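You operate a simulated robot arm through the tools that you are given. There is no shell and no other tool. Be economical: measure what you need, move in short steps, check, and stop when the job is done.

You are at the controls of a simulated two-armed robot. One attempt, no reset.

## Task
One clear bottle is under its line: top it up at the lemon dispenser and cap it again.
Fine: cap on the table; pump till the level is at the black line; it goes back on the white tray; the other two stay shut where they are.
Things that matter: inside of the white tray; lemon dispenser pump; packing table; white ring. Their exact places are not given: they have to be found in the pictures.

It is judged by the outcome, as a careful person would: the job done as asked, and still so three seconds after it is handed in. It fails if anything else is knocked over, pushed out of place, dropped, spilled or broken. A push-on lid holds only when it is set on centred and level and pressed home; a screw cap is set on level and turned clockwise until tight.

## Robot
Two 7-joint arms with two-finger parallel grippers on one trunk, on a base that drives. Base frame: it is fixed to the floor where the robot stands at the start and does not move with it; the origin is under the middle of the robot, x ahead of it, y to its left, z up; the surface under the hand at the start is at about z = 860. Readings come in mm, degrees, newtons and seconds.
The left shoulder is at the start at [70, 133, 1301], the right one opposite. With the tool pointing down near the work surface each hand reaches from about 100 to 620 mm from the robot's upright axis, wherever it stands, measured 20 degrees to its own side. Places, roughly: inside of the white tray [500, 100, 900]; lemon dispenser pump [500, -100, 1100]; packing table [500, 700, 900]; white ring [500, -100, 900]. Payload 1.57 kg a hand.
The tool frame of a hand sits at the grasp point between the pads (the TCP): z along the fingers, y along the line on which they close. The tips reach 30 mm beyond it. The gripper opens to 80 mm. The fingers are 17 mm wide and 12 mm thick; the gripper's body (40 by 82 mm) begins 80 mm behind the TCP.
Orientation is told as [roll, pitch, yaw] about the base's x, y, z axes, in that order, counted from this pose: with the fingers straight down and closing along the base's y, the tool's x points along the base's -x, its y along +y and its z along -z.

## Interface
- The arms move only by the tool drive_tool. It takes "left_targets", "right_targets" or both (then of equal length, played together; a hand with none holds still); each is a list of rows, each a list of 7 numbers: the turn, a rotation vector about the tool's x, y, z in degrees, then the shift along the tool's x, y, z in mm, then the closure in counts, from 0 (fully open) to 255 (shut). In form: [[rx, ry, rz, dx, dy, dz, gripper], ...]. A call has 1 to 12 rows; each row is the pose to reach, as a shift and turn from the pose commanded when the call began, along the tool's axes at that moment. A row lasts 0.2 s, in which the tool goes at most 50 mm and 8.6 degrees; a call with a longer step from one row to the next is refused whole, and so is a gripper value outside its range. Where a pose cannot be reached the arm comes as near as it can. A force on the tool above 40 N (or 10 N above the force at the start of the call, whichever is more), or a blocked arm, ends the call early, and 0.2 s more pass. The fingers move at their own pace (about 153 mm/s each) and stop on an object; they squeeze with about 22 N. The grip force told is the motor's: it shows also when the fingers shut on nothing. Time passes only in rows, and 0.2 s behind the last, so rows that repeat a pose let the fingers close. The reply holds the time, the measured pose of the TCP, the force on the tool along the base axes, the opening and the grip force, in the units named above and with some noise, with the torque about the TCP (base axes, N m) and any sound that the robot's microphone picked up, and new pictures: "views" is both (left out), scene, wrist or none (wrist: the cameras of the hands that moved).
- Cameras (640 x 400 px; columns grow to the right, rows downward): "scene" is now at [117.6, -19.7, 1503.5]; the picture's right is [-0.36, -0.93, 0.00], its down [-0.81, 0.31, -0.50] and it looks along [0.47, -0.18, -0.87] (base axes); focal length 267 px, centre (320, 200). "left" rides on the left gripper at [72, 7, -122] in its tool frame; the picture's right is [-0.09, 1.00, 0.00], its down [-0.84, -0.08, -0.54] and it looks along [-0.54, -0.05, 0.84] (tool axes); focal length 238 px, centre (320, 200). "right" rides on the right gripper at [72, -7, -122] in its tool frame; the picture's right is [0.09, 1.00, 0.00], its down [-0.84, 0.08, -0.54] and it looks along [-0.54, 0.05, 0.84] (tool axes); focal length 238 px, centre (320, 200).
- move_column(by): slides the trunk up (or, below 0, down) by that many mm; the arms and the scene camera ride with it, the base frame stays. It gives what a move gives, with no picture.
- base_move(legs): drives the robot by 1 to 6 legs, each [ahead, left, turn to the left] in mm, mm and degrees, along the robot's own axes; the way and the turn of a leg run together, so that a leg with both is an arc; at most 1500 mm and 180 degrees a leg. The arms and the cameras ride along, it lands a little off, and it stops where it bumps. It gives what a move gives, and a new picture of the scene camera.
- turn_head(pan, tilt): turns the head with the scene camera to pan (to the left, within 86 degrees either way) and tilt (down, from -29 to 69), counted from straight ahead of the robot. It gives what a move gives, and a new picture of the scene camera.
- probe_pixels(camera, pixels): for up to 12 pixels [column, row] of the newest picture of that camera ("zoom" is the newest enlarged one), the place [x, y, z] in the base frame of the surface seen there, good to about 2 mm, but the place of the scene camera against the robot may be out by one fixed shift of up to 12 mm in any direction. The clock stands still meanwhile.
- zoom(camera, box): a new picture of the part [left, top, right, bottom] of that camera's present view, enlarged. The clock stands still meanwhile.
- close_job(): hands the job in; it is judged then, once.

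Keep the steps short. Do not move on a guess: measure, check each grasp and each placing, and mend mistakes. In all there are 80 turns and 260 pictures (those below and enlarged ones count). Leave the grippers open and the arms clear of the work at the hand-in unless told otherwise, and finish with a single line.

The tools are called after "Call:" as name(argument=value, ...) on one line, values as JSON. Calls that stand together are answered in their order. drive_tool: Moves the arms, as the interface text tells. Its arguments: {"type":"object","properties":{"left_targets":{"type":"array"},"right_targets":{"type":"array"},"views":{"type":"string","enum":["both","scene","wrist","none"]}},"required":[]} The other tools are called the same way: move_column (by) slides the trunk up or down; base_move (legs) drives the base; turn_head (pan, tilt) turns the head that bears the scene camera; probe_pixels (camera, pixels) gives the place of the surface under pixels of a picture; zoom (camera, box) takes an enlarged picture of a part of a camera's view; close_job () hands the job in.

At the start:

```text
time: 0.0
left_position: [458.5, 284.0, 1000.9]
left_orientation: [0.0, -0.1, 0.1]
left_force: [0.2, -0.1, 0.4]
left_ft_torque: [0.01, 0.0, 0.02]
left_gripper_width: 80.2
left_finger_force: 0.1
right_position: [460.2, -125.7, 1000.1]
right_orientation: [0.1, -0.1, 0.0]
right_force: [-0.5, -0.4, 0.3]
right_ft_torque: [-0.02, 0.02, -0.04]
right_gripper_width: 79.9
right_finger_force: 0.0
trunk travel left (down, up): [-875.0, 65.0]
robot x, y, heading: [1.5, 3.0, 0.1]
head pan, tilt: [-20.8, 59.9]
```

scene: 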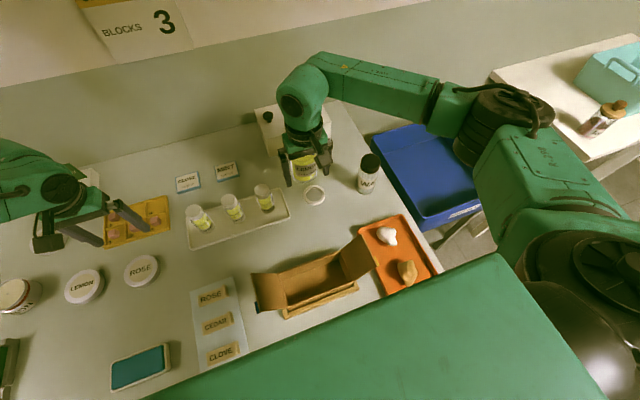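
right: 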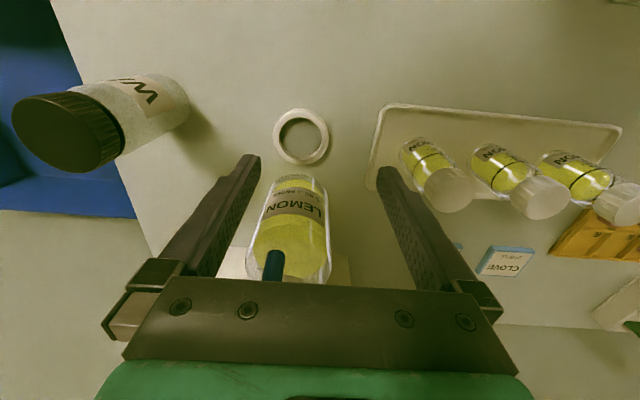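
left: 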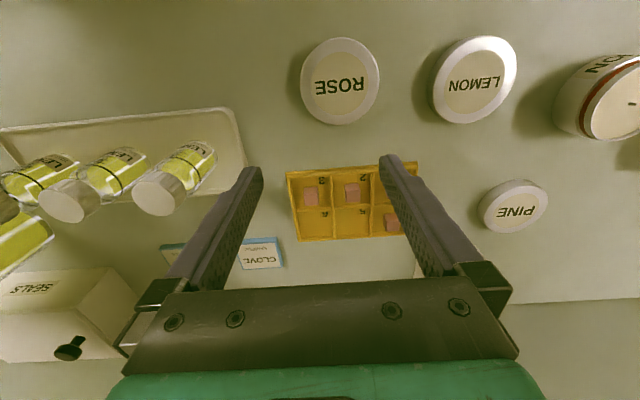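

I see three capped bottles on the white tray (scene about 200,215; 232,205; 264,197), the lemon dispenser near (303,165) and the white ring at (314,194). I'll enlarge these to find the bottle that is low.

Call:
zoom(camera="scene", box=[170, 130, 330, 260])

Call:
zoom(camera="right", box=[370, 90, 640, 260])

Call:
zoom(camera="left", box=[0, 90, 260, 260])

```text
3.08 times, centred on (250, 195) of scene
```

zoom: 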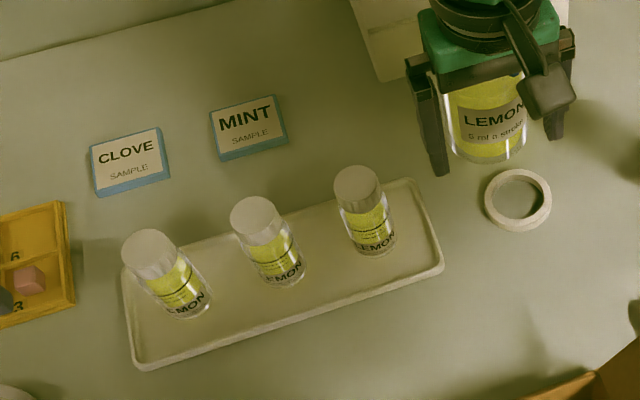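

```text
2.35 times, centred on (505, 175) of right
```

zoom: 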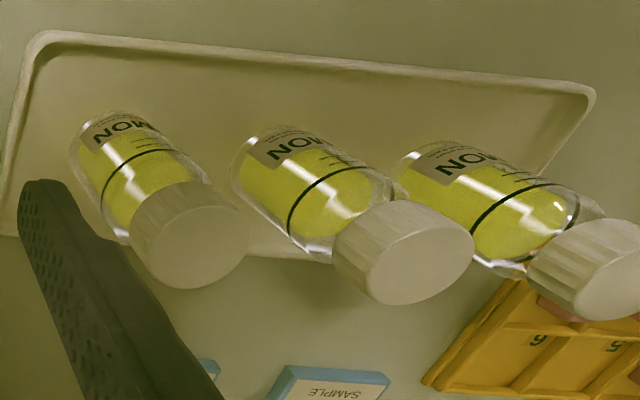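

```text
2.35 times, centred on (130, 175) of left
```

zoom: 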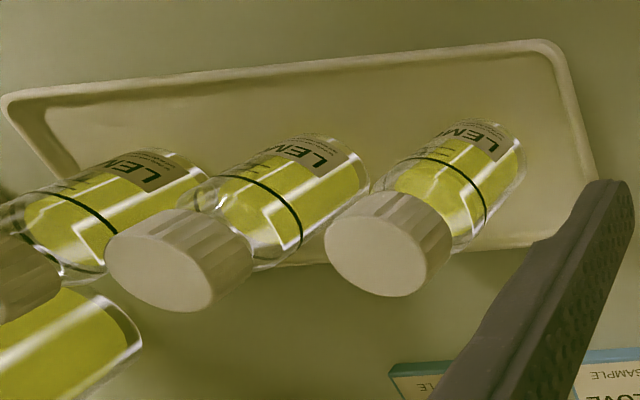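

Measure the caps, bottles, ring and dispenser through the wrist cameras and the scene camera, so the scene's fixed shift shows up too.

Call:
probe_pixels(camera="right", pixels=[[457, 195], [546, 203], [625, 208], [301, 114], [301, 135], [327, 136], [275, 136], [301, 160], [294, 200], [273, 264], [70, 130], [240, 262]])

Call:
probe_pixels(camera="left", pixels=[[155, 195], [68, 200], [75, 348], [180, 130], [240, 112], [5, 130], [40, 285], [240, 165], [60, 300], [100, 290]])

Call:
probe_pixels(camera="scene", pixels=[[193, 210], [227, 199], [260, 188], [314, 194], [314, 186], [267, 116], [260, 110], [196, 248], [281, 225], [314, 202]])

```text
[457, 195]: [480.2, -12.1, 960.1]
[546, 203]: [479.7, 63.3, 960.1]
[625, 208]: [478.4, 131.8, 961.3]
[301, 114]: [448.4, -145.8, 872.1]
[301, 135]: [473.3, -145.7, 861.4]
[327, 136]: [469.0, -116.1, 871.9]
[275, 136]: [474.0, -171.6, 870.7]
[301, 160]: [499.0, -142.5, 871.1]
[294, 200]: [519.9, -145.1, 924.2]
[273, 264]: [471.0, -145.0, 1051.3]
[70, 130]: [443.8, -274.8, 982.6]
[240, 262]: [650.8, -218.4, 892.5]
```

```text
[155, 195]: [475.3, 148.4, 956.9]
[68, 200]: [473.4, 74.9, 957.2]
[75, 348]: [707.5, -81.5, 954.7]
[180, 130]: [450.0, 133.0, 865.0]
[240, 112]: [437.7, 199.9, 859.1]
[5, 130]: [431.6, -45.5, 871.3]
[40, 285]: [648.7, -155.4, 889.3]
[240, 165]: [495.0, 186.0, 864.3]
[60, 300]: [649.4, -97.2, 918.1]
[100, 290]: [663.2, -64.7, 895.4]
```

```text
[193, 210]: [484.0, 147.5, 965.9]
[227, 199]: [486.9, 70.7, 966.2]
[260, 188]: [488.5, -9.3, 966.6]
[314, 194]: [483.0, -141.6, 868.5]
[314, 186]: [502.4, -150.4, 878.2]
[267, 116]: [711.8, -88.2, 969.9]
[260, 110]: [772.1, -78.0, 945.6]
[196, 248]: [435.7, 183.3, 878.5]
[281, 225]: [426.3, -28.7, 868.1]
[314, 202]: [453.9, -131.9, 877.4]
```

The bottle caps are near (478, -12/63/140) with tops at z≈961. The ring is centred near (473,-144), and a dark nozzle hangs above it near z 1051, between the right fingers. I'll pull the right hand straight back along -x to clear the nozzle and get a free view.

Call:
drive_tool(right_targets=[[0, 0, 0, 40, 0, 0, 0], [0, 0, 0, 80, 0, 0, 0], [0, 0, 0, 120, 0, 0, 0], [0, 0, 0, 150, 0, 0, 0]], views="both")

```text
time: 1.0
left_position: [457.1, 283.7, 1000.7]
left_orientation: [0.1, -0.1, 0.1]
left_force: [0.2, -0.2, 0.5]
left_ft_torque: [0.0, -0.02, 0.01]
left_gripper_width: 79.8
left_finger_force: 0.0
right_position: [308.8, -124.0, 1000.1]
right_orientation: [0.0, -0.2, 0.1]
right_force: [-0.4, -0.2, 0.3]
right_ft_torque: [-0.03, -0.01, 0.06]
right_gripper_width: 79.7
right_finger_force: 0.0
trunk travel left (down, up): [-875.0, 65.0]
robot x, y, heading: [1.5, 2.4, 0.3]
head pan, tilt: [-20.8, 59.9]
```

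scene: 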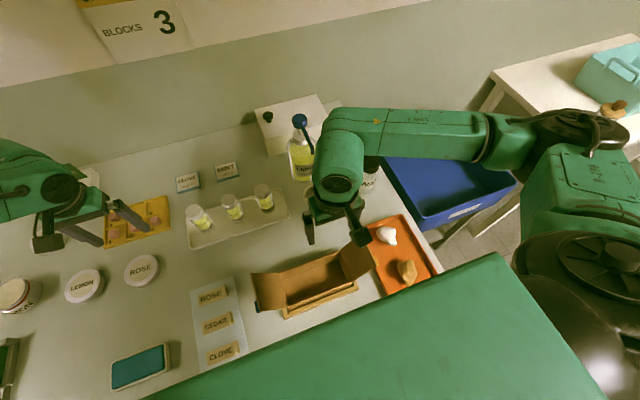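
right: 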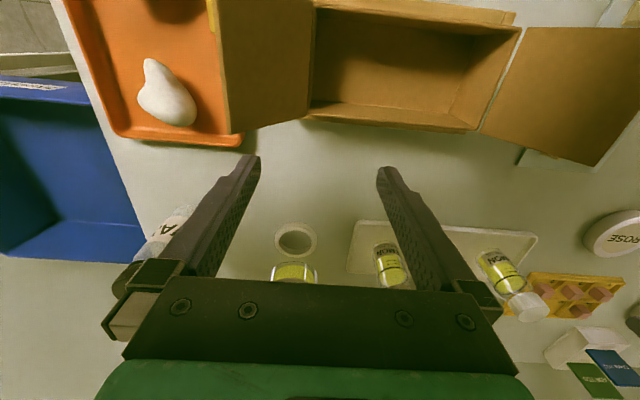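

Now the pump is visible, and the dispenser is at scene (300,150). I'll tilt the right hand so its camera looks level at the bottles, and shift it left to about y=60 at the same height.

Call:
drive_tool(right_targets=[[0, -8, 0, 0, 27, 0, 0], [0, -16, 0, 0, 54, 0, 0], [0, -24, 0, 0, 81, 0, 0], [0, -32, 0, 0, 108, 0, 0], [0, -40, 0, 0, 135, 0, 0], [0, -48, 0, 0, 162, 0, 0], [0, -54, 0, 0, 186, 0, 0]], views="both")

```text
time: 2.6
left_position: [458.7, 285.5, 998.8]
left_orientation: [-0.1, 0.0, 0.1]
left_force: [-1.0, -0.6, -0.6]
left_ft_torque: [-0.01, 0.02, -0.05]
left_gripper_width: 79.9
left_finger_force: 0.0
right_position: [309.7, 62.9, 998.8]
right_orientation: [0.0, -54.3, 0.0]
right_force: [0.2, 0.5, 0.5]
right_ft_torque: [-0.03, -0.01, -0.05]
right_gripper_width: 79.7
right_finger_force: 0.0
trunk travel left (down, up): [-875.0, 65.0]
robot x, y, heading: [1.0, 0.8, 0.1]
head pan, tilt: [-20.8, 59.9]
```

scene: 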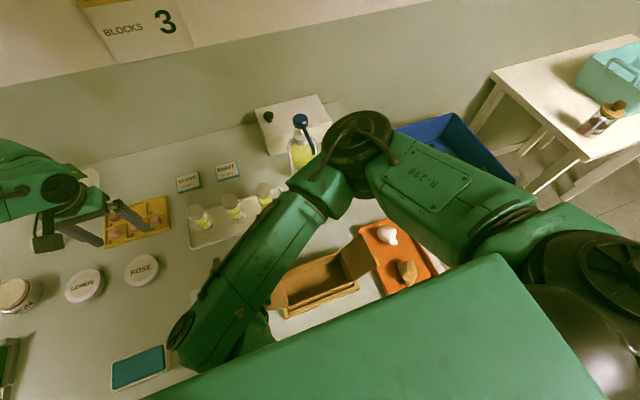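
right: 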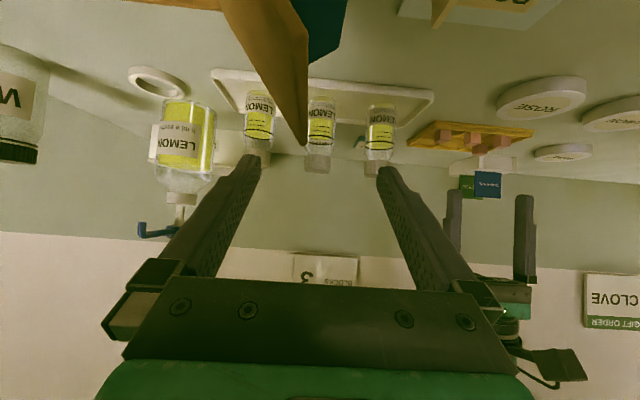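

The view is good, so I'll enlarge the bottles and the dispenser.

Call:
zoom(camera="right", box=[230, 75, 410, 185])

Call:
zoom(camera="right", box=[110, 60, 270, 250])

Call:
probe_pixels(camera="right", pixels=[[145, 228], [160, 232], [172, 232], [180, 212], [178, 195], [185, 165], [183, 110], [160, 90], [147, 80], [280, 60], [157, 160], [213, 160]])

```text
3.56 times, centred on (320, 130) of right
```

zoom: 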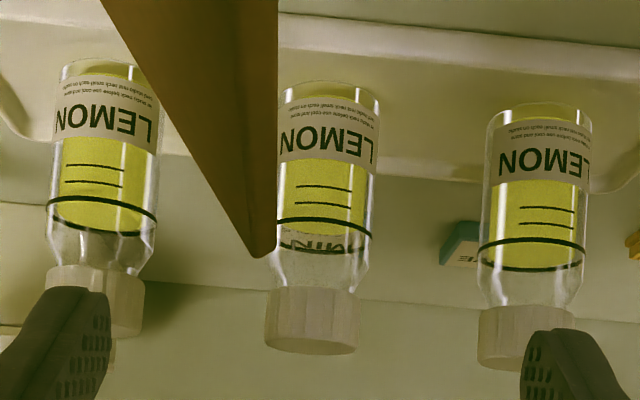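

```text
2.11 times, centred on (190, 155) of right
```

zoom: 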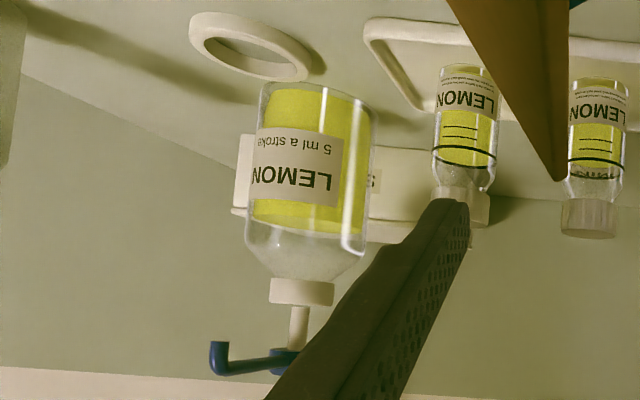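

```text
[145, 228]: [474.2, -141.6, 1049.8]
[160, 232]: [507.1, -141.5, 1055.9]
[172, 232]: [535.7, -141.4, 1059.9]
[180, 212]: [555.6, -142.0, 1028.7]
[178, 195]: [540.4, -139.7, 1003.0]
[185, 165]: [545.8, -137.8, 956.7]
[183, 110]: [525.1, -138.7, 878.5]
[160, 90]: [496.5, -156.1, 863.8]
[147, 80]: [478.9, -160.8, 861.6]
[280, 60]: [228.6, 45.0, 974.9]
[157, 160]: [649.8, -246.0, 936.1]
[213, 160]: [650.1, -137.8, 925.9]
```

The middle bottle seems to be the low one. I'll zoom in tighter to confirm.

Call:
zoom(camera="right", box=[300, 95, 350, 150])

Call:
zoom(camera="right", box=[360, 95, 410, 150])

Call:
zoom(camera="right", box=[235, 90, 285, 145])

```text
7.27 times, centred on (325, 122) of right
```

zoom: 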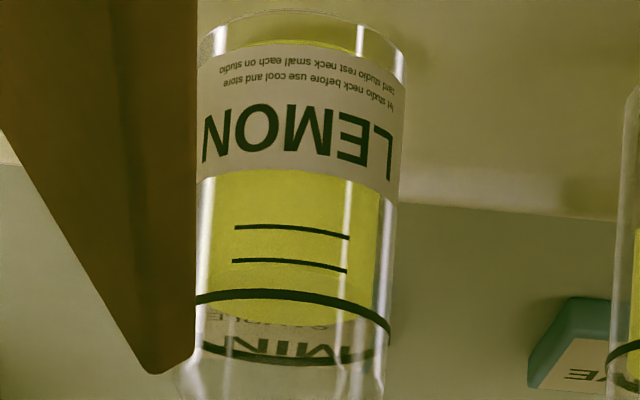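

```text
7.27 times, centred on (385, 122) of right
```

zoom: 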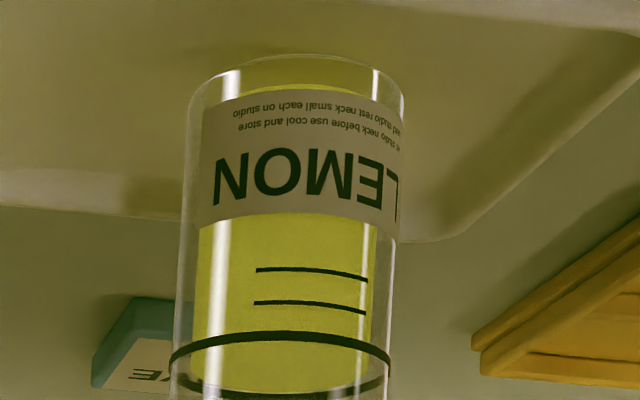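

```text
7.27 times, centred on (260, 118) of right
```

zoom: 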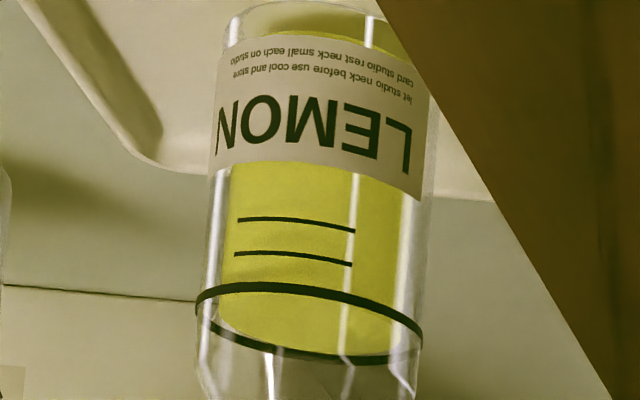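

The middle bottle is the low one: its liquid surface stops short of the back of the line, while both neighbours meet it. My plan has four parts:
1. The left hand grips the middle bottle's body from the front, tilted 45°.
2. The right hand unscrews the cap from above.
3. The left hand carries the bottle to the ring.
4. The right hand works the pump.

Next I'll bring the right hand back and the left hand round in front.

Call:
drive_tool(right_targets=[[0, 8, 0, 0, -27, 0, 0], [0, 16, 0, 0, -54, 0, 0], [0, 24, 0, 0, -81, 0, 0], [0, 32, 0, 0, -108, 0, 0], [0, 40, 0, 0, -135, 0, 0], [0, 48, 0, 0, -162, 0, 0], [0, 54, 0, 0, -186, 0, 0], [0, 54, 0, 0, -186, 0, 0]], left_targets=[[0, 0, 0, 40, 0, 0, 0], [0, 0, 0, 80, -10, 0, 0], [0, -8, 0, 120, -45, 0, 0], [0, -16, 0, 140, -85, 0, 0], [0, -24, 0, 140, -120, 0, 0], [0, -32, 0, 140, -155, 0, 0], [0, -39, 0, 140, -190, 0, 0], [0, -45, 0, 140, -222, 0, 0]], views="both")

```text
refused: row 3 steps farther than a row can; nothing moved
```

Call:
drive_tool(right_targets=[[0, 8, 0, 0, -27, 0, 0], [0, 16, 0, 0, -54, 0, 0], [0, 24, 0, 0, -81, 0, 0], [0, 32, 0, 0, -108, 0, 0], [0, 40, 0, 0, -135, 0, 0], [0, 48, 0, 0, -162, 0, 0], [0, 54, 0, 0, -186, 0, 0], [0, 54, 0, 0, -186, 0, 0]], left_targets=[[0, 0, 0, 40, 0, 0, 0], [0, 0, 0, 80, -10, 0, 0], [0, -8, 0, 115, -40, 0, 0], [0, -16, 0, 140, -80, 0, 0], [0, -24, 0, 140, -116, 0, 0], [0, -32, 0, 140, -152, 0, 0], [0, -39, 0, 140, -188, 0, 0], [0, -45, 0, 140, -222, 0, 0]], views="both")

```text
time: 4.4
left_position: [387.8, 117.8, 1013.0]
left_orientation: [0.0, -45.1, 0.0]
left_force: [0.3, -0.8, 0.0]
left_ft_torque: [-0.01, 0.03, 0.03]
left_gripper_width: 80.0
left_finger_force: 0.0
left hand out of reach, approached as far as the arm can: row 3, 4, 5, 6, 7, 8
right_position: [311.5, -125.3, 1000.5]
right_orientation: [0.2, 0.2, 0.0]
right_force: [0.0, -0.2, -0.6]
right_ft_torque: [0.02, 0.03, 0.0]
right_gripper_width: 80.0
right_finger_force: 0.0
trunk travel left (down, up): [-875.0, 65.0]
robot x, y, heading: [0.6, 0.4, 0.1]
head pan, tilt: [-20.8, 59.9]
```

scene: 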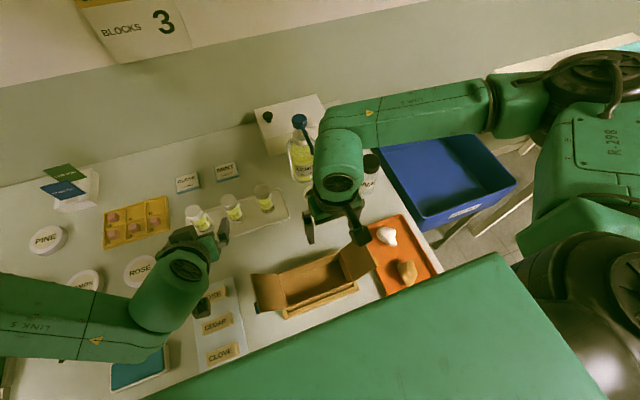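
right: 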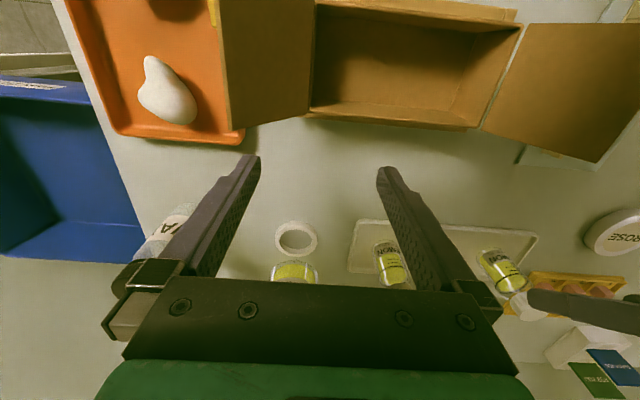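
left: 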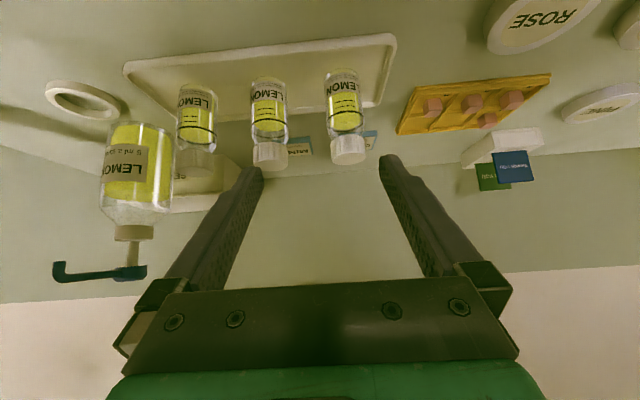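

The left arm couldn't go that close in and stopped at (388,118,1013). The farther, lower target should be easier. From this pose I'll measure the middle bottle: cap, body edges, base, plus the flap.

Call:
zoom(camera="left", box=[160, 60, 400, 210])

Call:
probe_pixels(camera="left", pixels=[[270, 157], [256, 155], [284, 154], [268, 100], [254, 103], [283, 103], [266, 82], [200, 160], [346, 150], [192, 110], [341, 95], [270, 144]])

Call:
probe_pixels(camera="right", pixels=[[525, 30], [638, 30], [597, 160], [310, 10], [215, 10], [235, 120], [308, 105], [480, 130], [70, 20], [110, 135], [240, 140], [165, 100]])

```text
2.67 times, centred on (280, 135) of left
```

zoom: 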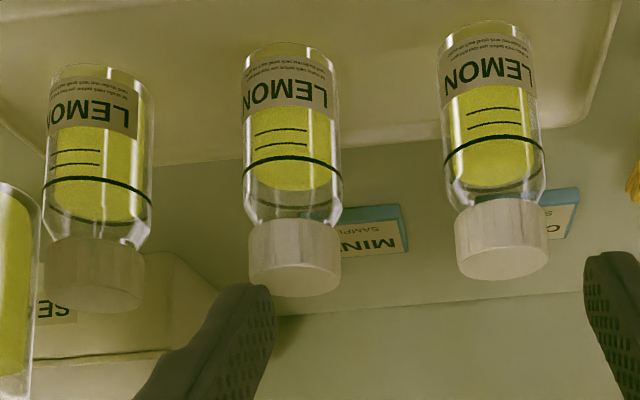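

```text
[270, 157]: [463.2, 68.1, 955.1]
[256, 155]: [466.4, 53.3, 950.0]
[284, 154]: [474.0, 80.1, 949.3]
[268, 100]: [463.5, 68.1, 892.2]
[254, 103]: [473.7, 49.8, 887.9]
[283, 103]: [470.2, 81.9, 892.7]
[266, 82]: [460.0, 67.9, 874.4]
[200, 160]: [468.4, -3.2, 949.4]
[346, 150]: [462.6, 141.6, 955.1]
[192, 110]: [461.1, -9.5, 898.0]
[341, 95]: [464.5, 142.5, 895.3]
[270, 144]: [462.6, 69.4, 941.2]
```

```text
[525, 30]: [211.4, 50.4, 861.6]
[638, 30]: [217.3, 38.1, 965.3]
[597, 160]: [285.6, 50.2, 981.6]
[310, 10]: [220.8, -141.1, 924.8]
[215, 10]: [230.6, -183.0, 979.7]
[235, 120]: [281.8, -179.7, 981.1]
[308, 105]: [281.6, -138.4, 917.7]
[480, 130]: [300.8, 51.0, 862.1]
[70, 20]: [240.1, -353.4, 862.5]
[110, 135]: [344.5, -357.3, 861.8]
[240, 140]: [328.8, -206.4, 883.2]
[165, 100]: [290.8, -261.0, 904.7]
```

The middle bottle's axis is at about (480,66), with radius ≈17 and the cap from z≈938 to 960. The flaps reach z 981 at x≤286. First a tiny left move, to learn which pose offsets are counted from after the clipped move.

Call:
drive_tool(left_targets=[[0, 0, 0, 0, 0, 5, 77]], views="none")

```text
time: 4.8
left_position: [391.2, 121.7, 1010.7]
left_orientation: [-0.2, -45.0, 0.2]
left_force: [0.1, 0.2, 0.2]
left_ft_torque: [0.01, -0.03, 0.03]
left_gripper_width: 56.0
left_finger_force: 0.0
right_position: [309.6, -124.6, 1000.5]
right_orientation: [-0.1, 0.0, 0.0]
right_force: [1.1, -0.6, -0.4]
right_ft_torque: [0.0, 0.0, 0.01]
right_gripper_width: 79.9
right_finger_force: 0.0
trunk travel left (down, up): [-875.0, 65.0]
robot x, y, heading: [1.2, 1.4, 0.1]
head pan, tilt: [-20.8, 59.9]
```

Offsets count from the actual pose. Next to the pre-grasp point at about (402,66,975).

Call:
drive_tool(left_targets=[[0, 0, 0, 6, -18, 11, 77], [0, 0, 0, 12, -37, 22, 77], [0, 0, 0, 18, -56, 33, 77]], views="wrist")

```text
time: 5.6
left_position: [403.8, 110.9, 1018.1]
left_orientation: [0.0, -44.9, 0.0]
left_force: [-0.5, -0.1, -0.3]
left_ft_torque: [0.01, 0.01, -0.01]
left_gripper_width: 55.6
left_finger_force: 0.1
left hand out of reach, approached as far as the arm can: row 1, 2, 3
right_position: [310.3, -124.4, 1000.5]
right_orientation: [0.0, 0.1, 0.0]
right_force: [-0.2, 0.8, -0.9]
right_ft_torque: [0.0, 0.01, -0.03]
right_gripper_width: 80.0
right_finger_force: 0.1
trunk travel left (down, up): [-875.0, 65.0]
robot x, y, heading: [-2.7, 1.0, -0.2]
head pan, tilt: [-20.8, 59.9]
```

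left: 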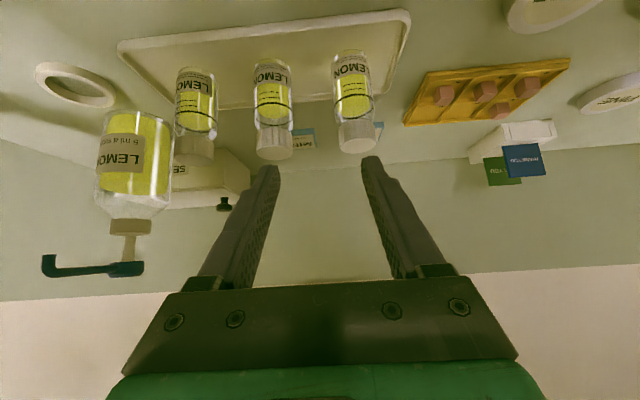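

Still out of reach for the left arm, because it is too close in. I'll raise both hands over the flaps, which top out at z 981, and then back the base off 100 mm.

Call:
drive_tool(right_targets=[[0, 0, 0, 0, 0, -35, 0], [0, 0, 0, 0, 0, -70, 0]], left_targets=[[0, 0, 0, -15, 0, -15, 77], [0, 0, 0, -30, 0, -30, 77]], views="none")

Call:
base_move(legs=[[-100, 0, 0]])

```text
time: 6.2
left_position: [415.4, 98.0, 1051.2]
left_orientation: [0.0, -45.0, 0.0]
left_force: [-0.3, -0.6, 0.2]
left_ft_torque: [-0.01, -0.04, -0.01]
left_gripper_width: 55.8
left_finger_force: 0.0
left hand out of reach, approached as far as the arm can: row 1, 2
right_position: [308.6, -123.3, 1071.7]
right_orientation: [0.0, 0.0, 0.0]
right_force: [-1.1, -0.7, -1.0]
right_ft_torque: [0.02, 0.02, 0.03]
right_gripper_width: 80.1
right_finger_force: 0.1
trunk travel left (down, up): [-875.0, 65.0]
robot x, y, heading: [-0.9, 0.5, -0.3]
head pan, tilt: [-20.8, 59.9]
```

```text
time: 7.3
left_position: [319.5, 99.2, 1050.8]
left_orientation: [0.0, -44.9, 0.0]
left_force: [-0.4, 0.3, -0.2]
left_ft_torque: [0.02, 0.03, -0.03]
left_gripper_width: 55.7
left_finger_force: 0.0
right_position: [213.5, -124.5, 1069.4]
right_orientation: [0.0, 0.3, -0.1]
right_force: [1.1, 0.3, -0.5]
right_ft_torque: [0.02, 0.01, 0.02]
right_gripper_width: 79.9
right_finger_force: 0.1
trunk travel left (down, up): [-875.0, 65.0]
robot x, y, heading: [-101.1, -0.4, 0.1]
head pan, tilt: [-20.8, 59.9]
```

scene: 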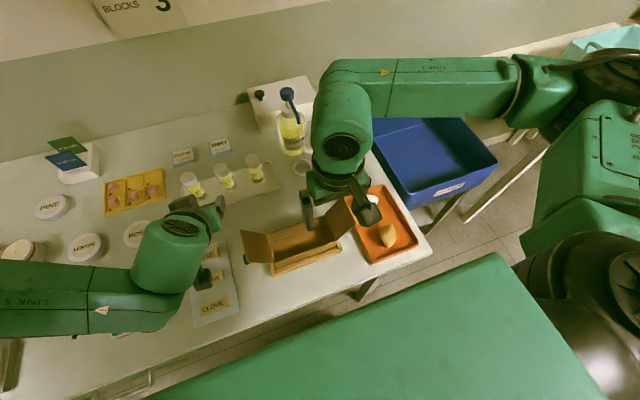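

The base is back 100 mm. Now the left hand goes to the pre-grasp point at about (402,66,975).

Call:
drive_tool(left_targets=[[0, 0, 0, -1, -10, 28, 77], [0, 0, 0, -2, -20, 56, 77], [0, 0, 0, -3, -28, 84, 77], [0, 0, 0, -4, -33, 105, 77]], views="wrist")

```text
time: 8.3
left_position: [377.3, 108.1, 1023.9]
left_orientation: [0.0, -45.0, 0.1]
left_force: [-0.1, -0.6, -1.5]
left_ft_torque: [-0.01, 0.04, 0.02]
left_gripper_width: 55.8
left_finger_force: 0.0
left hand out of reach, approached as far as the arm can: row 1, 2, 3, 4
right_position: [210.8, -124.7, 1069.1]
right_orientation: [0.0, 0.0, -0.1]
right_force: [-1.0, -0.1, 0.9]
right_ft_torque: [0.0, 0.01, 0.02]
right_gripper_width: 80.1
right_finger_force: 0.0
trunk travel left (down, up): [-875.0, 65.0]
robot x, y, heading: [-100.1, -2.4, 0.1]
head pan, tilt: [-20.8, 59.9]
```

left: 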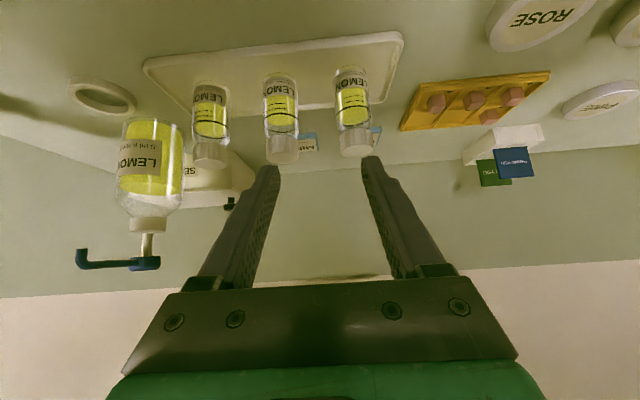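

It is still stuck, probably a poor elbow posture, since the right arm managed the mirrored pose easily. I'll bring the left hand upright and nearer, then pitch it again.

Call:
drive_tool(left_targets=[[0, 8, 0, 4, 4, -13, 77], [0, 16, 0, 7, 8, -26, 77], [0, 24, 0, 11, 12, -39, 77], [0, 32, 0, 14, 16, -52, 77], [0, 40, 0, 18, 20, -65, 77], [0, 45, 0, 21, 20, -78, 77], [0, 45, 0, 21, 20, -78, 77]], views="none")

```text
time: 9.9
left_position: [306.4, 128.4, 1066.2]
left_orientation: [0.0, 0.1, -0.1]
left_force: [0.8, 0.7, 0.1]
left_ft_torque: [-0.02, 0.0, 0.02]
left_gripper_width: 56.0
left_finger_force: 0.1
right_position: [209.7, -124.4, 1070.8]
right_orientation: [0.0, 0.0, 0.0]
right_force: [0.1, 1.0, 0.9]
right_ft_torque: [0.0, 0.02, 0.01]
right_gripper_width: 80.1
right_finger_force: 0.1
trunk travel left (down, up): [-875.0, 65.0]
robot x, y, heading: [-101.0, -0.7, 0.1]
head pan, tilt: [-20.8, 59.9]
```

Call:
drive_tool(left_targets=[[0, -8, 0, -16, -20, 0, 77], [0, -16, 0, -32, -40, 10, 77], [0, -24, 0, -48, -62, 25, 77], [0, -32, 0, -64, -62, 45, 77], [0, -40, 0, -80, -62, 65, 77], [0, -45, 0, -96, -62, 81, 77]], views="wrist")

```text
time: 11.3
left_position: [390.3, 109.3, 1025.8]
left_orientation: [-0.1, -44.9, 0.0]
left_force: [0.6, 0.0, 1.0]
left_ft_torque: [0.0, 0.02, -0.01]
left_gripper_width: 55.8
left_finger_force: 0.0
left hand out of reach, approached as far as the arm can: row 3, 4, 5, 6
right_position: [210.2, -124.4, 1069.9]
right_orientation: [-0.1, 0.0, 0.0]
right_force: [-0.1, -0.6, 0.8]
right_ft_torque: [-0.04, 0.0, -0.01]
right_gripper_width: 80.1
right_finger_force: 0.1
trunk travel left (down, up): [-875.0, 65.0]
robot x, y, heading: [-101.6, -2.6, -0.1]
head pan, tilt: [-20.8, 59.9]
```

left: 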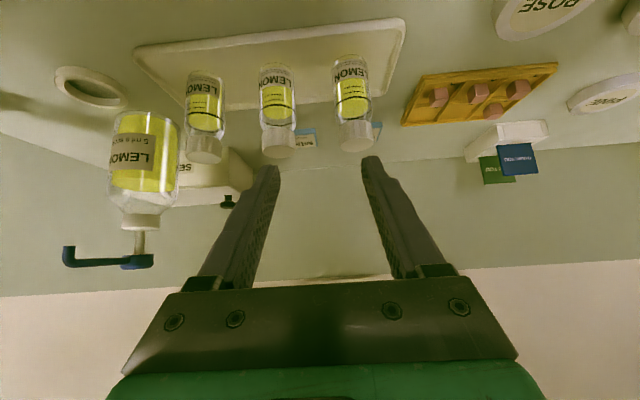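

The limit is the same, so that arm cannot pitch there. I'll swap roles: the right arm, which took this pitch easily, holds the bottle and later carries it and pumps, while the left unscrews. The left moves away upright as the right comes in pitched.

Call:
drive_tool(left_targets=[[0, 8, 0, -2, 28, -7, 77], [0, 16, 0, -5, 57, -14, 77], [0, 24, 0, -7, 85, -21, 77], [0, 32, 0, -9, 113, -28, 77], [0, 40, 0, -12, 141, -35, 77], [0, 45, 0, -14, 170, -42, 77]], right_targets=[[0, -8, 0, -10, 30, 0, 77], [0, -16, 0, -25, 62, 0, 77], [0, -24, 0, -45, 94, 0, 77], [0, -32, 0, -65, 126, 0, 77], [0, -40, 0, -85, 158, 5, 77], [0, -45, 0, -100, 190, 10, 77]], views="wrist")

```text
time: 12.8
left_position: [368.9, 282.0, 1066.1]
left_orientation: [-0.2, 0.1, 0.1]
left_force: [0.6, -0.1, -0.4]
left_ft_torque: [-0.01, 0.02, -0.03]
left_gripper_width: 56.0
left_finger_force: 0.0
right_position: [309.5, 67.7, 1058.9]
right_orientation: [-0.3, -45.1, 0.1]
right_force: [0.1, -0.4, 0.4]
right_ft_torque: [-0.03, 0.0, -0.01]
right_gripper_width: 55.9
right_finger_force: 0.1
trunk travel left (down, up): [-875.0, 65.0]
robot x, y, heading: [-101.0, -2.8, 0.1]
head pan, tilt: [-20.8, 59.9]
```

right: 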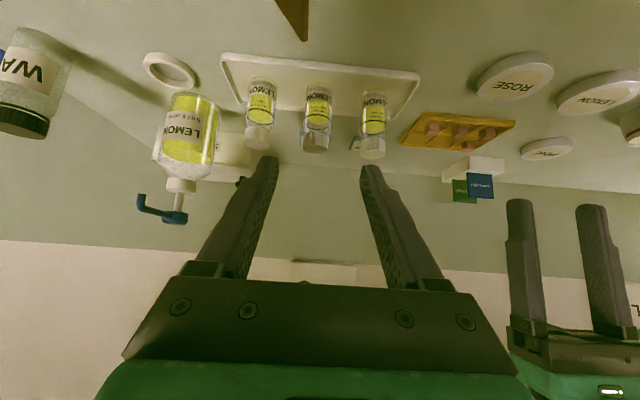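
left: 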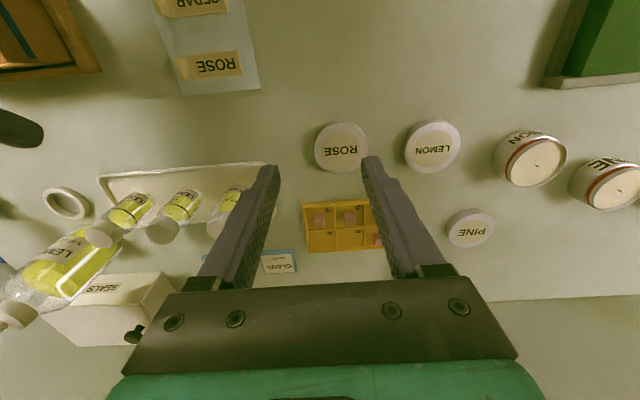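

The right arm takes the pose well. Next to the pre-grasp point (402,66,975).

Call:
drive_tool(right_targets=[[0, 0, 0, -2, 0, 30, 77], [0, 0, 0, -3, -1, 62, 77], [0, 0, 0, -5, -1, 94, 77], [0, 0, 0, -6, -2, 125, 77]], views="wrist")

```text
time: 13.8
left_position: [370.0, 280.2, 1067.1]
left_orientation: [0.1, 0.0, 0.0]
left_force: [0.5, 0.4, 0.0]
left_ft_torque: [0.03, -0.02, 0.01]
left_gripper_width: 55.6
left_finger_force: 0.0
right_position: [403.9, 63.8, 975.7]
right_orientation: [0.1, -45.0, 0.0]
right_force: [0.1, 0.3, 0.3]
right_ft_torque: [0.01, 0.02, 0.03]
right_gripper_width: 55.6
right_finger_force: 0.0
trunk travel left (down, up): [-875.0, 65.0]
robot x, y, heading: [-100.0, 0.9, 0.2]
head pan, tilt: [-20.8, 59.9]
```

right: 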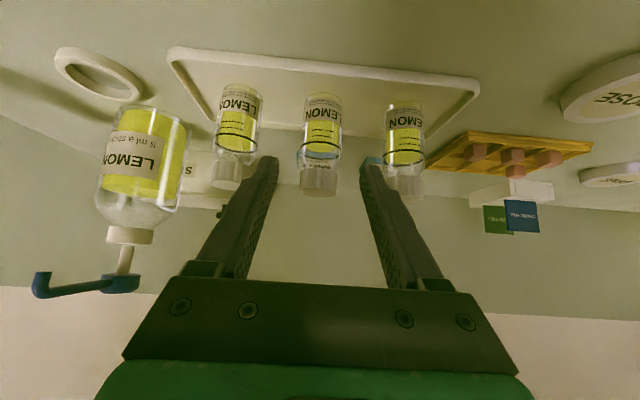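

I'm lined up, with the bottle between the fingers. I'll check its axis from here and take a close look at the level.

Call:
probe_pixels(camera="right", pixels=[[319, 183], [302, 182], [336, 182], [321, 130], [304, 130], [338, 130], [323, 98], [319, 195], [319, 164], [321, 143], [238, 180], [402, 190]])

Call:
zoom(camera="right", box=[280, 85, 360, 205])

```text
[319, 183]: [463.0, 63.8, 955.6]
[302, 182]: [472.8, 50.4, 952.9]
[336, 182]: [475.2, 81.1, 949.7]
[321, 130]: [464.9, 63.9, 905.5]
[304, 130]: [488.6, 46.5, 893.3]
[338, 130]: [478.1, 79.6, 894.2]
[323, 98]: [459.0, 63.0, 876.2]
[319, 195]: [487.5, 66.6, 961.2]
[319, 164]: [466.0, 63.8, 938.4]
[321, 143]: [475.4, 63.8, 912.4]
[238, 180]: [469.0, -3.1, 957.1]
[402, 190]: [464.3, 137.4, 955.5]
```

```text
3.33 times, centred on (320, 145) of right
```

zoom: 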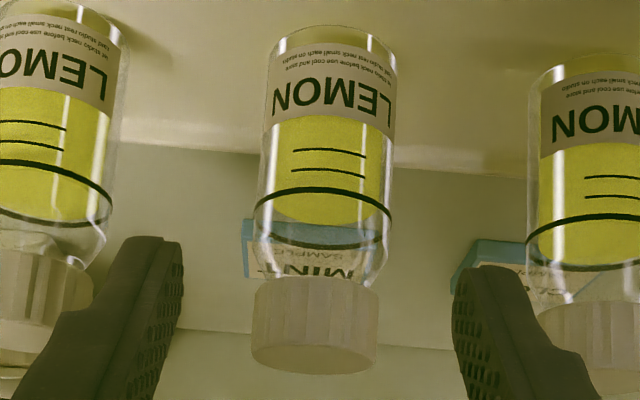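

The bottle axis is about (480,65) and matches the hand. Advance along the fingers to TCP (479,65,900), then close gently on the body.

Call:
drive_tool(right_targets=[[0, 0, 0, 0, 1, 30, 77], [0, 0, 0, 0, 1, 60, 77], [0, 0, 0, 1, 1, 85, 77], [0, 0, 0, 1, 1, 107, 77]], views="both")

```text
time: 14.3
left_position: [367.8, 283.6, 1066.7]
left_orientation: [-0.3, -0.1, 0.1]
left_force: [-0.3, 1.3, -0.1]
left_ft_torque: [-0.02, 0.0, -0.02]
left_gripper_width: 55.9
left_finger_force: 0.1
right_position: [438.9, 77.0, 947.9]
right_orientation: [1.9, -45.4, -1.3]
right_force: [1.8, 6.4, 17.3]
right_ft_torque: [-0.43, 2.43, -1.04]
right_gripper_width: 55.8
right_finger_force: 0.1
trunk travel left (down, up): [-875.0, 65.0]
robot x, y, heading: [-100.5, 0.9, 0.2]
head pan, tilt: [-20.8, 59.9]
stopped in row 2 (right hand): the force on the tool passed its limit at 66 N (the readings are from after the stop); the commanded pose is now the measured one
```

scene: 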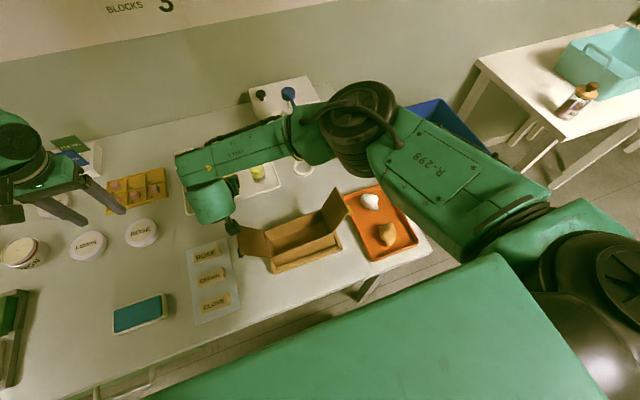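
right: 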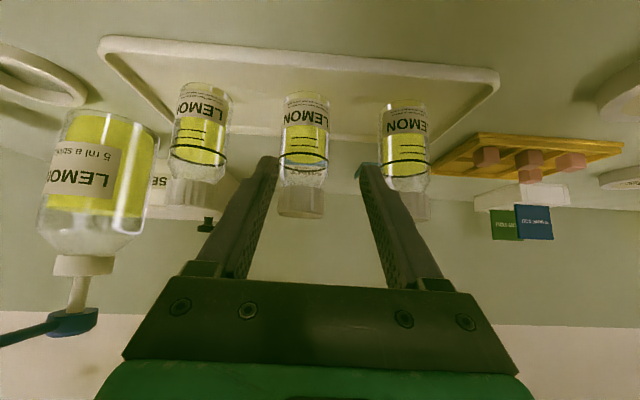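

The hand met something at (439,77,948). It is most likely the camera housing on the box's left flap, whose corner is near (286,50,981), since the bottle sits free between the fingers. I'll back out the way I came and rise, then check the box.

Call:
drive_tool(right_targets=[[0, 0, 0, 0, -6, -22, 77], [0, 0, 0, -1, -13, -45, 77], [0, 0, 0, -25, -13, -69, 77], [0, 0, 0, -49, -13, -93, 77]], views="both")

```text
time: 15.3
left_position: [369.6, 279.0, 1067.0]
left_orientation: [0.1, 0.0, 0.1]
left_force: [-0.3, -0.2, -0.7]
left_ft_torque: [0.0, -0.02, 0.0]
left_gripper_width: 55.8
left_finger_force: 0.1
right_position: [408.3, 57.7, 1045.6]
right_orientation: [1.8, -45.2, -1.4]
right_force: [0.4, 0.0, 0.1]
right_ft_torque: [0.01, 0.02, -0.01]
right_gripper_width: 55.7
right_finger_force: 0.1
trunk travel left (down, up): [-875.0, 65.0]
robot x, y, heading: [-100.7, 3.5, -0.0]
head pan, tilt: [-20.8, 59.9]
```

scene: 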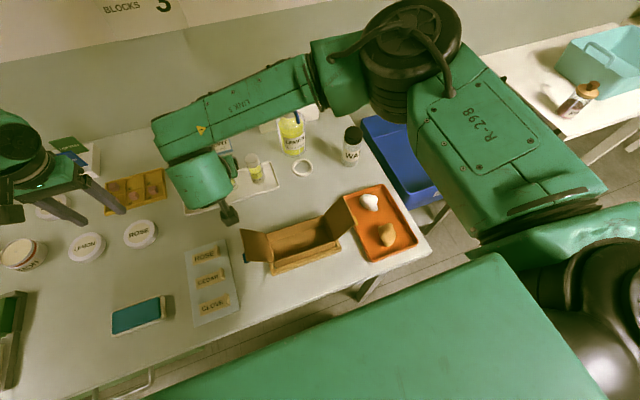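
right: 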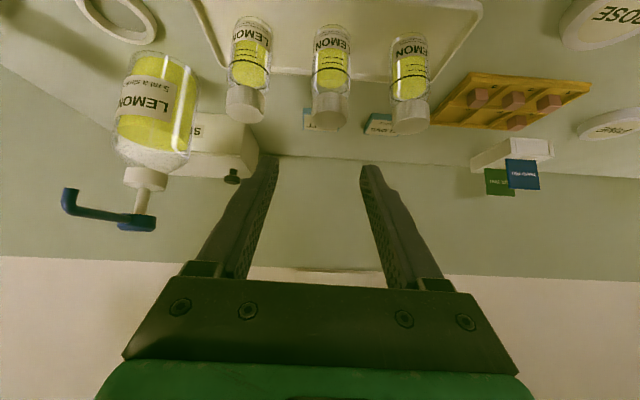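

The box and bottles stand as before. I'll go in higher instead: to (479,65,1030) first with the small tilt corrected, then straight down over the bottle. That way the camera housing stays ahead of the flap, at x≈342.

Call:
drive_tool(right_targets=[[0.4, 0, -0.5, -13, 2, 20, 77], [0.8, 0, -1.0, -26, 5, 40, 77], [0.8, 0, -1.0, -40, 7, 61, 77], [0.8, 0, -1.0, -40, 7, 61, 77]], views="both")

```text
time: 16.4
left_position: [369.9, 280.2, 1067.0]
left_orientation: [0.0, 0.1, 0.1]
left_force: [0.4, 0.7, 0.8]
left_ft_torque: [0.04, 0.01, -0.03]
left_gripper_width: 55.8
left_finger_force: 0.0
right_position: [481.5, 63.6, 1030.8]
right_orientation: [-0.1, -45.2, 0.2]
right_force: [-0.1, -0.4, -0.4]
right_ft_torque: [0.01, 0.02, -0.04]
right_gripper_width: 55.8
right_finger_force: 0.1
trunk travel left (down, up): [-875.0, 65.0]
robot x, y, heading: [-97.7, 1.1, 0.1]
head pan, tilt: [-20.8, 59.9]
```

scene: 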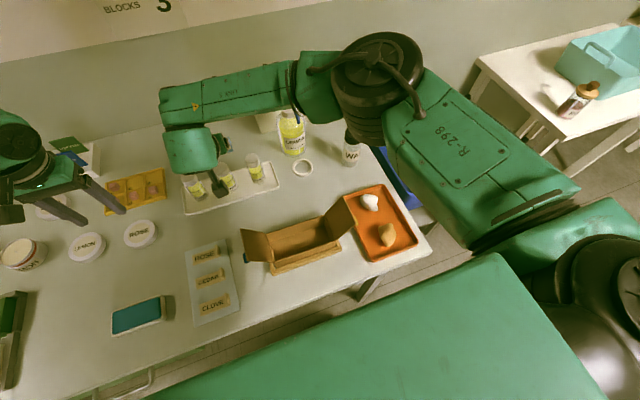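
right: 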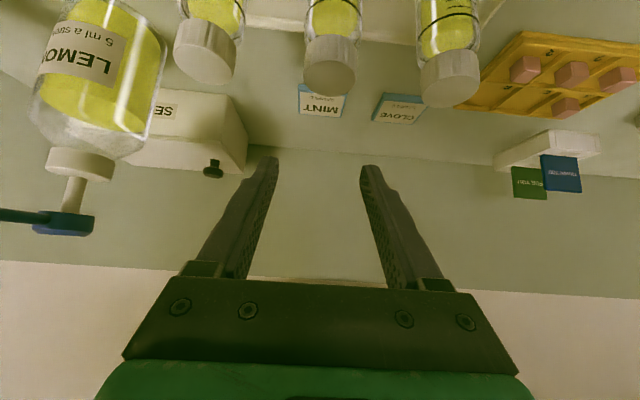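

Aligned. Now straight down 130 mm around the bottle.

Call:
drive_tool(right_targets=[[0, 0, 0, 23, 1, 23, 77], [0, 0, 0, 46, 1, 46, 77], [0, 0, 0, 69, 1, 69, 77], [0, 0, 0, 93, 1, 91, 77]], views="both")

```text
time: 17.4
left_position: [369.6, 279.6, 1067.0]
left_orientation: [-0.1, 0.0, 0.1]
left_force: [-1.1, 0.4, 0.4]
left_ft_torque: [-0.01, -0.02, 0.04]
left_gripper_width: 55.7
left_finger_force: 0.0
right_position: [480.7, 65.4, 899.7]
right_orientation: [-0.2, -45.2, 0.1]
right_force: [-0.1, 0.2, -0.7]
right_ft_torque: [0.04, 0.02, 0.01]
right_gripper_width: 55.5
right_finger_force: 0.0
trunk travel left (down, up): [-875.0, 65.0]
robot x, y, heading: [-100.2, 2.9, -0.1]
head pan, tilt: [-20.8, 59.9]
```

scene: 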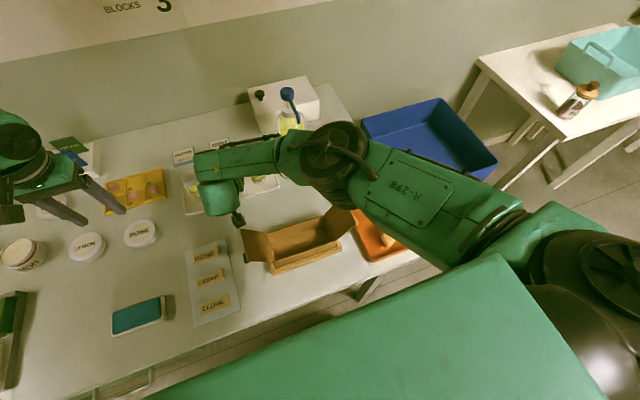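
right: 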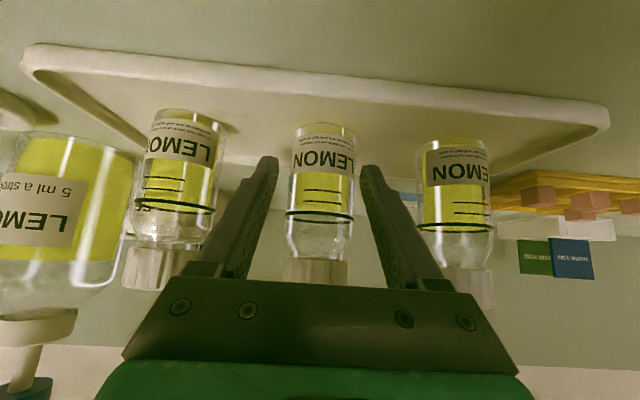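

The bottle is centred between the fingers and nothing was touched. Close on it.

Call:
drive_tool(right_targets=[[0, 0, 0, 0, 0, 0, 255], [0, 0, 0, 0, 0, 0, 255], [0, 0, 0, 0, 0, 0, 255]], views="wrist")

Call:
zoom(camera="right", box=[270, 110, 370, 270])

Call:
probe_pixels(camera="right", pixels=[[318, 272], [318, 250], [318, 128], [318, 217], [318, 213]])

```text
time: 18.1
left_position: [370.7, 279.8, 1067.1]
left_orientation: [0.0, 0.1, 0.2]
left_force: [0.6, -0.2, 0.6]
left_ft_torque: [0.0, 0.02, 0.0]
left_gripper_width: 56.1
left_finger_force: 0.1
right_position: [480.0, 64.6, 899.6]
right_orientation: [-0.1, -45.1, 0.1]
right_force: [0.3, -0.2, -0.6]
right_ft_torque: [0.01, 0.01, 0.02]
right_gripper_width: 38.5
right_finger_force: 22.2
trunk travel left (down, up): [-875.0, 65.0]
robot x, y, heading: [-102.1, -2.7, 0.1]
head pan, tilt: [-20.8, 59.9]
```

right: 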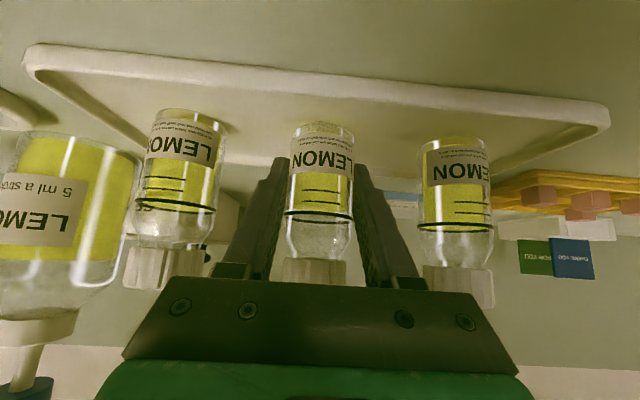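

```text
2.50 times, centred on (320, 190) of right
```

zoom: 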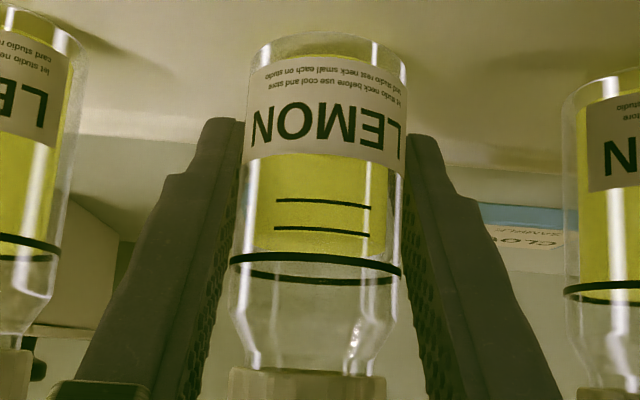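

```text
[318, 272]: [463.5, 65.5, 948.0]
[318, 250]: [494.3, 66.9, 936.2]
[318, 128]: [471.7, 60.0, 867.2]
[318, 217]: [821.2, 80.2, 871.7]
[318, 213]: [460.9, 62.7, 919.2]
```

Gripped at 38.5 mm width. This view also confirms the case: the middle level is below the line (z≈919) and both neighbours are at it. Before sending the left hand above the cap, I'll measure where the right forearm lies.

Call:
probe_pixels(camera="scene", pixels=[[215, 155], [245, 145], [280, 138], [215, 170], [250, 170], [218, 195], [205, 200], [238, 190], [285, 165], [330, 150], [240, 216], [195, 180]])

Call:
zoom(camera="scene", box=[160, 110, 320, 250])

```text
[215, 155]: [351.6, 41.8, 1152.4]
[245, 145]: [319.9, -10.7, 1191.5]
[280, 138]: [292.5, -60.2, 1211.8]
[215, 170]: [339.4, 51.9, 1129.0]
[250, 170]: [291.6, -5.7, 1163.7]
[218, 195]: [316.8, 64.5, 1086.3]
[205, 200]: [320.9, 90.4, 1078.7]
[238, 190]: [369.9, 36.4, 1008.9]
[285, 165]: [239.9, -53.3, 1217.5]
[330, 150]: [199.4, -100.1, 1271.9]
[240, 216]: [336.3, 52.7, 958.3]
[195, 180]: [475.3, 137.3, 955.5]
```

```text
2.86 times, centred on (240, 180) of scene
```

zoom: 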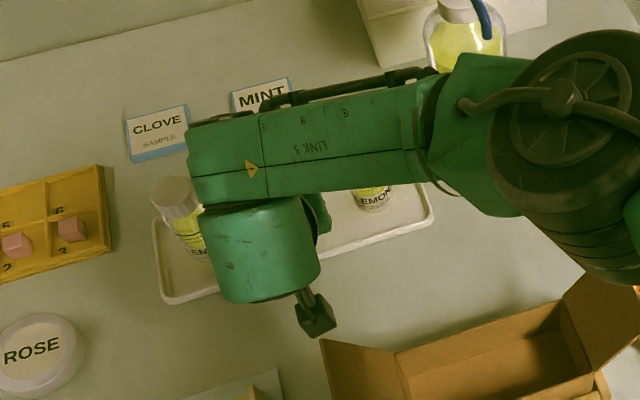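

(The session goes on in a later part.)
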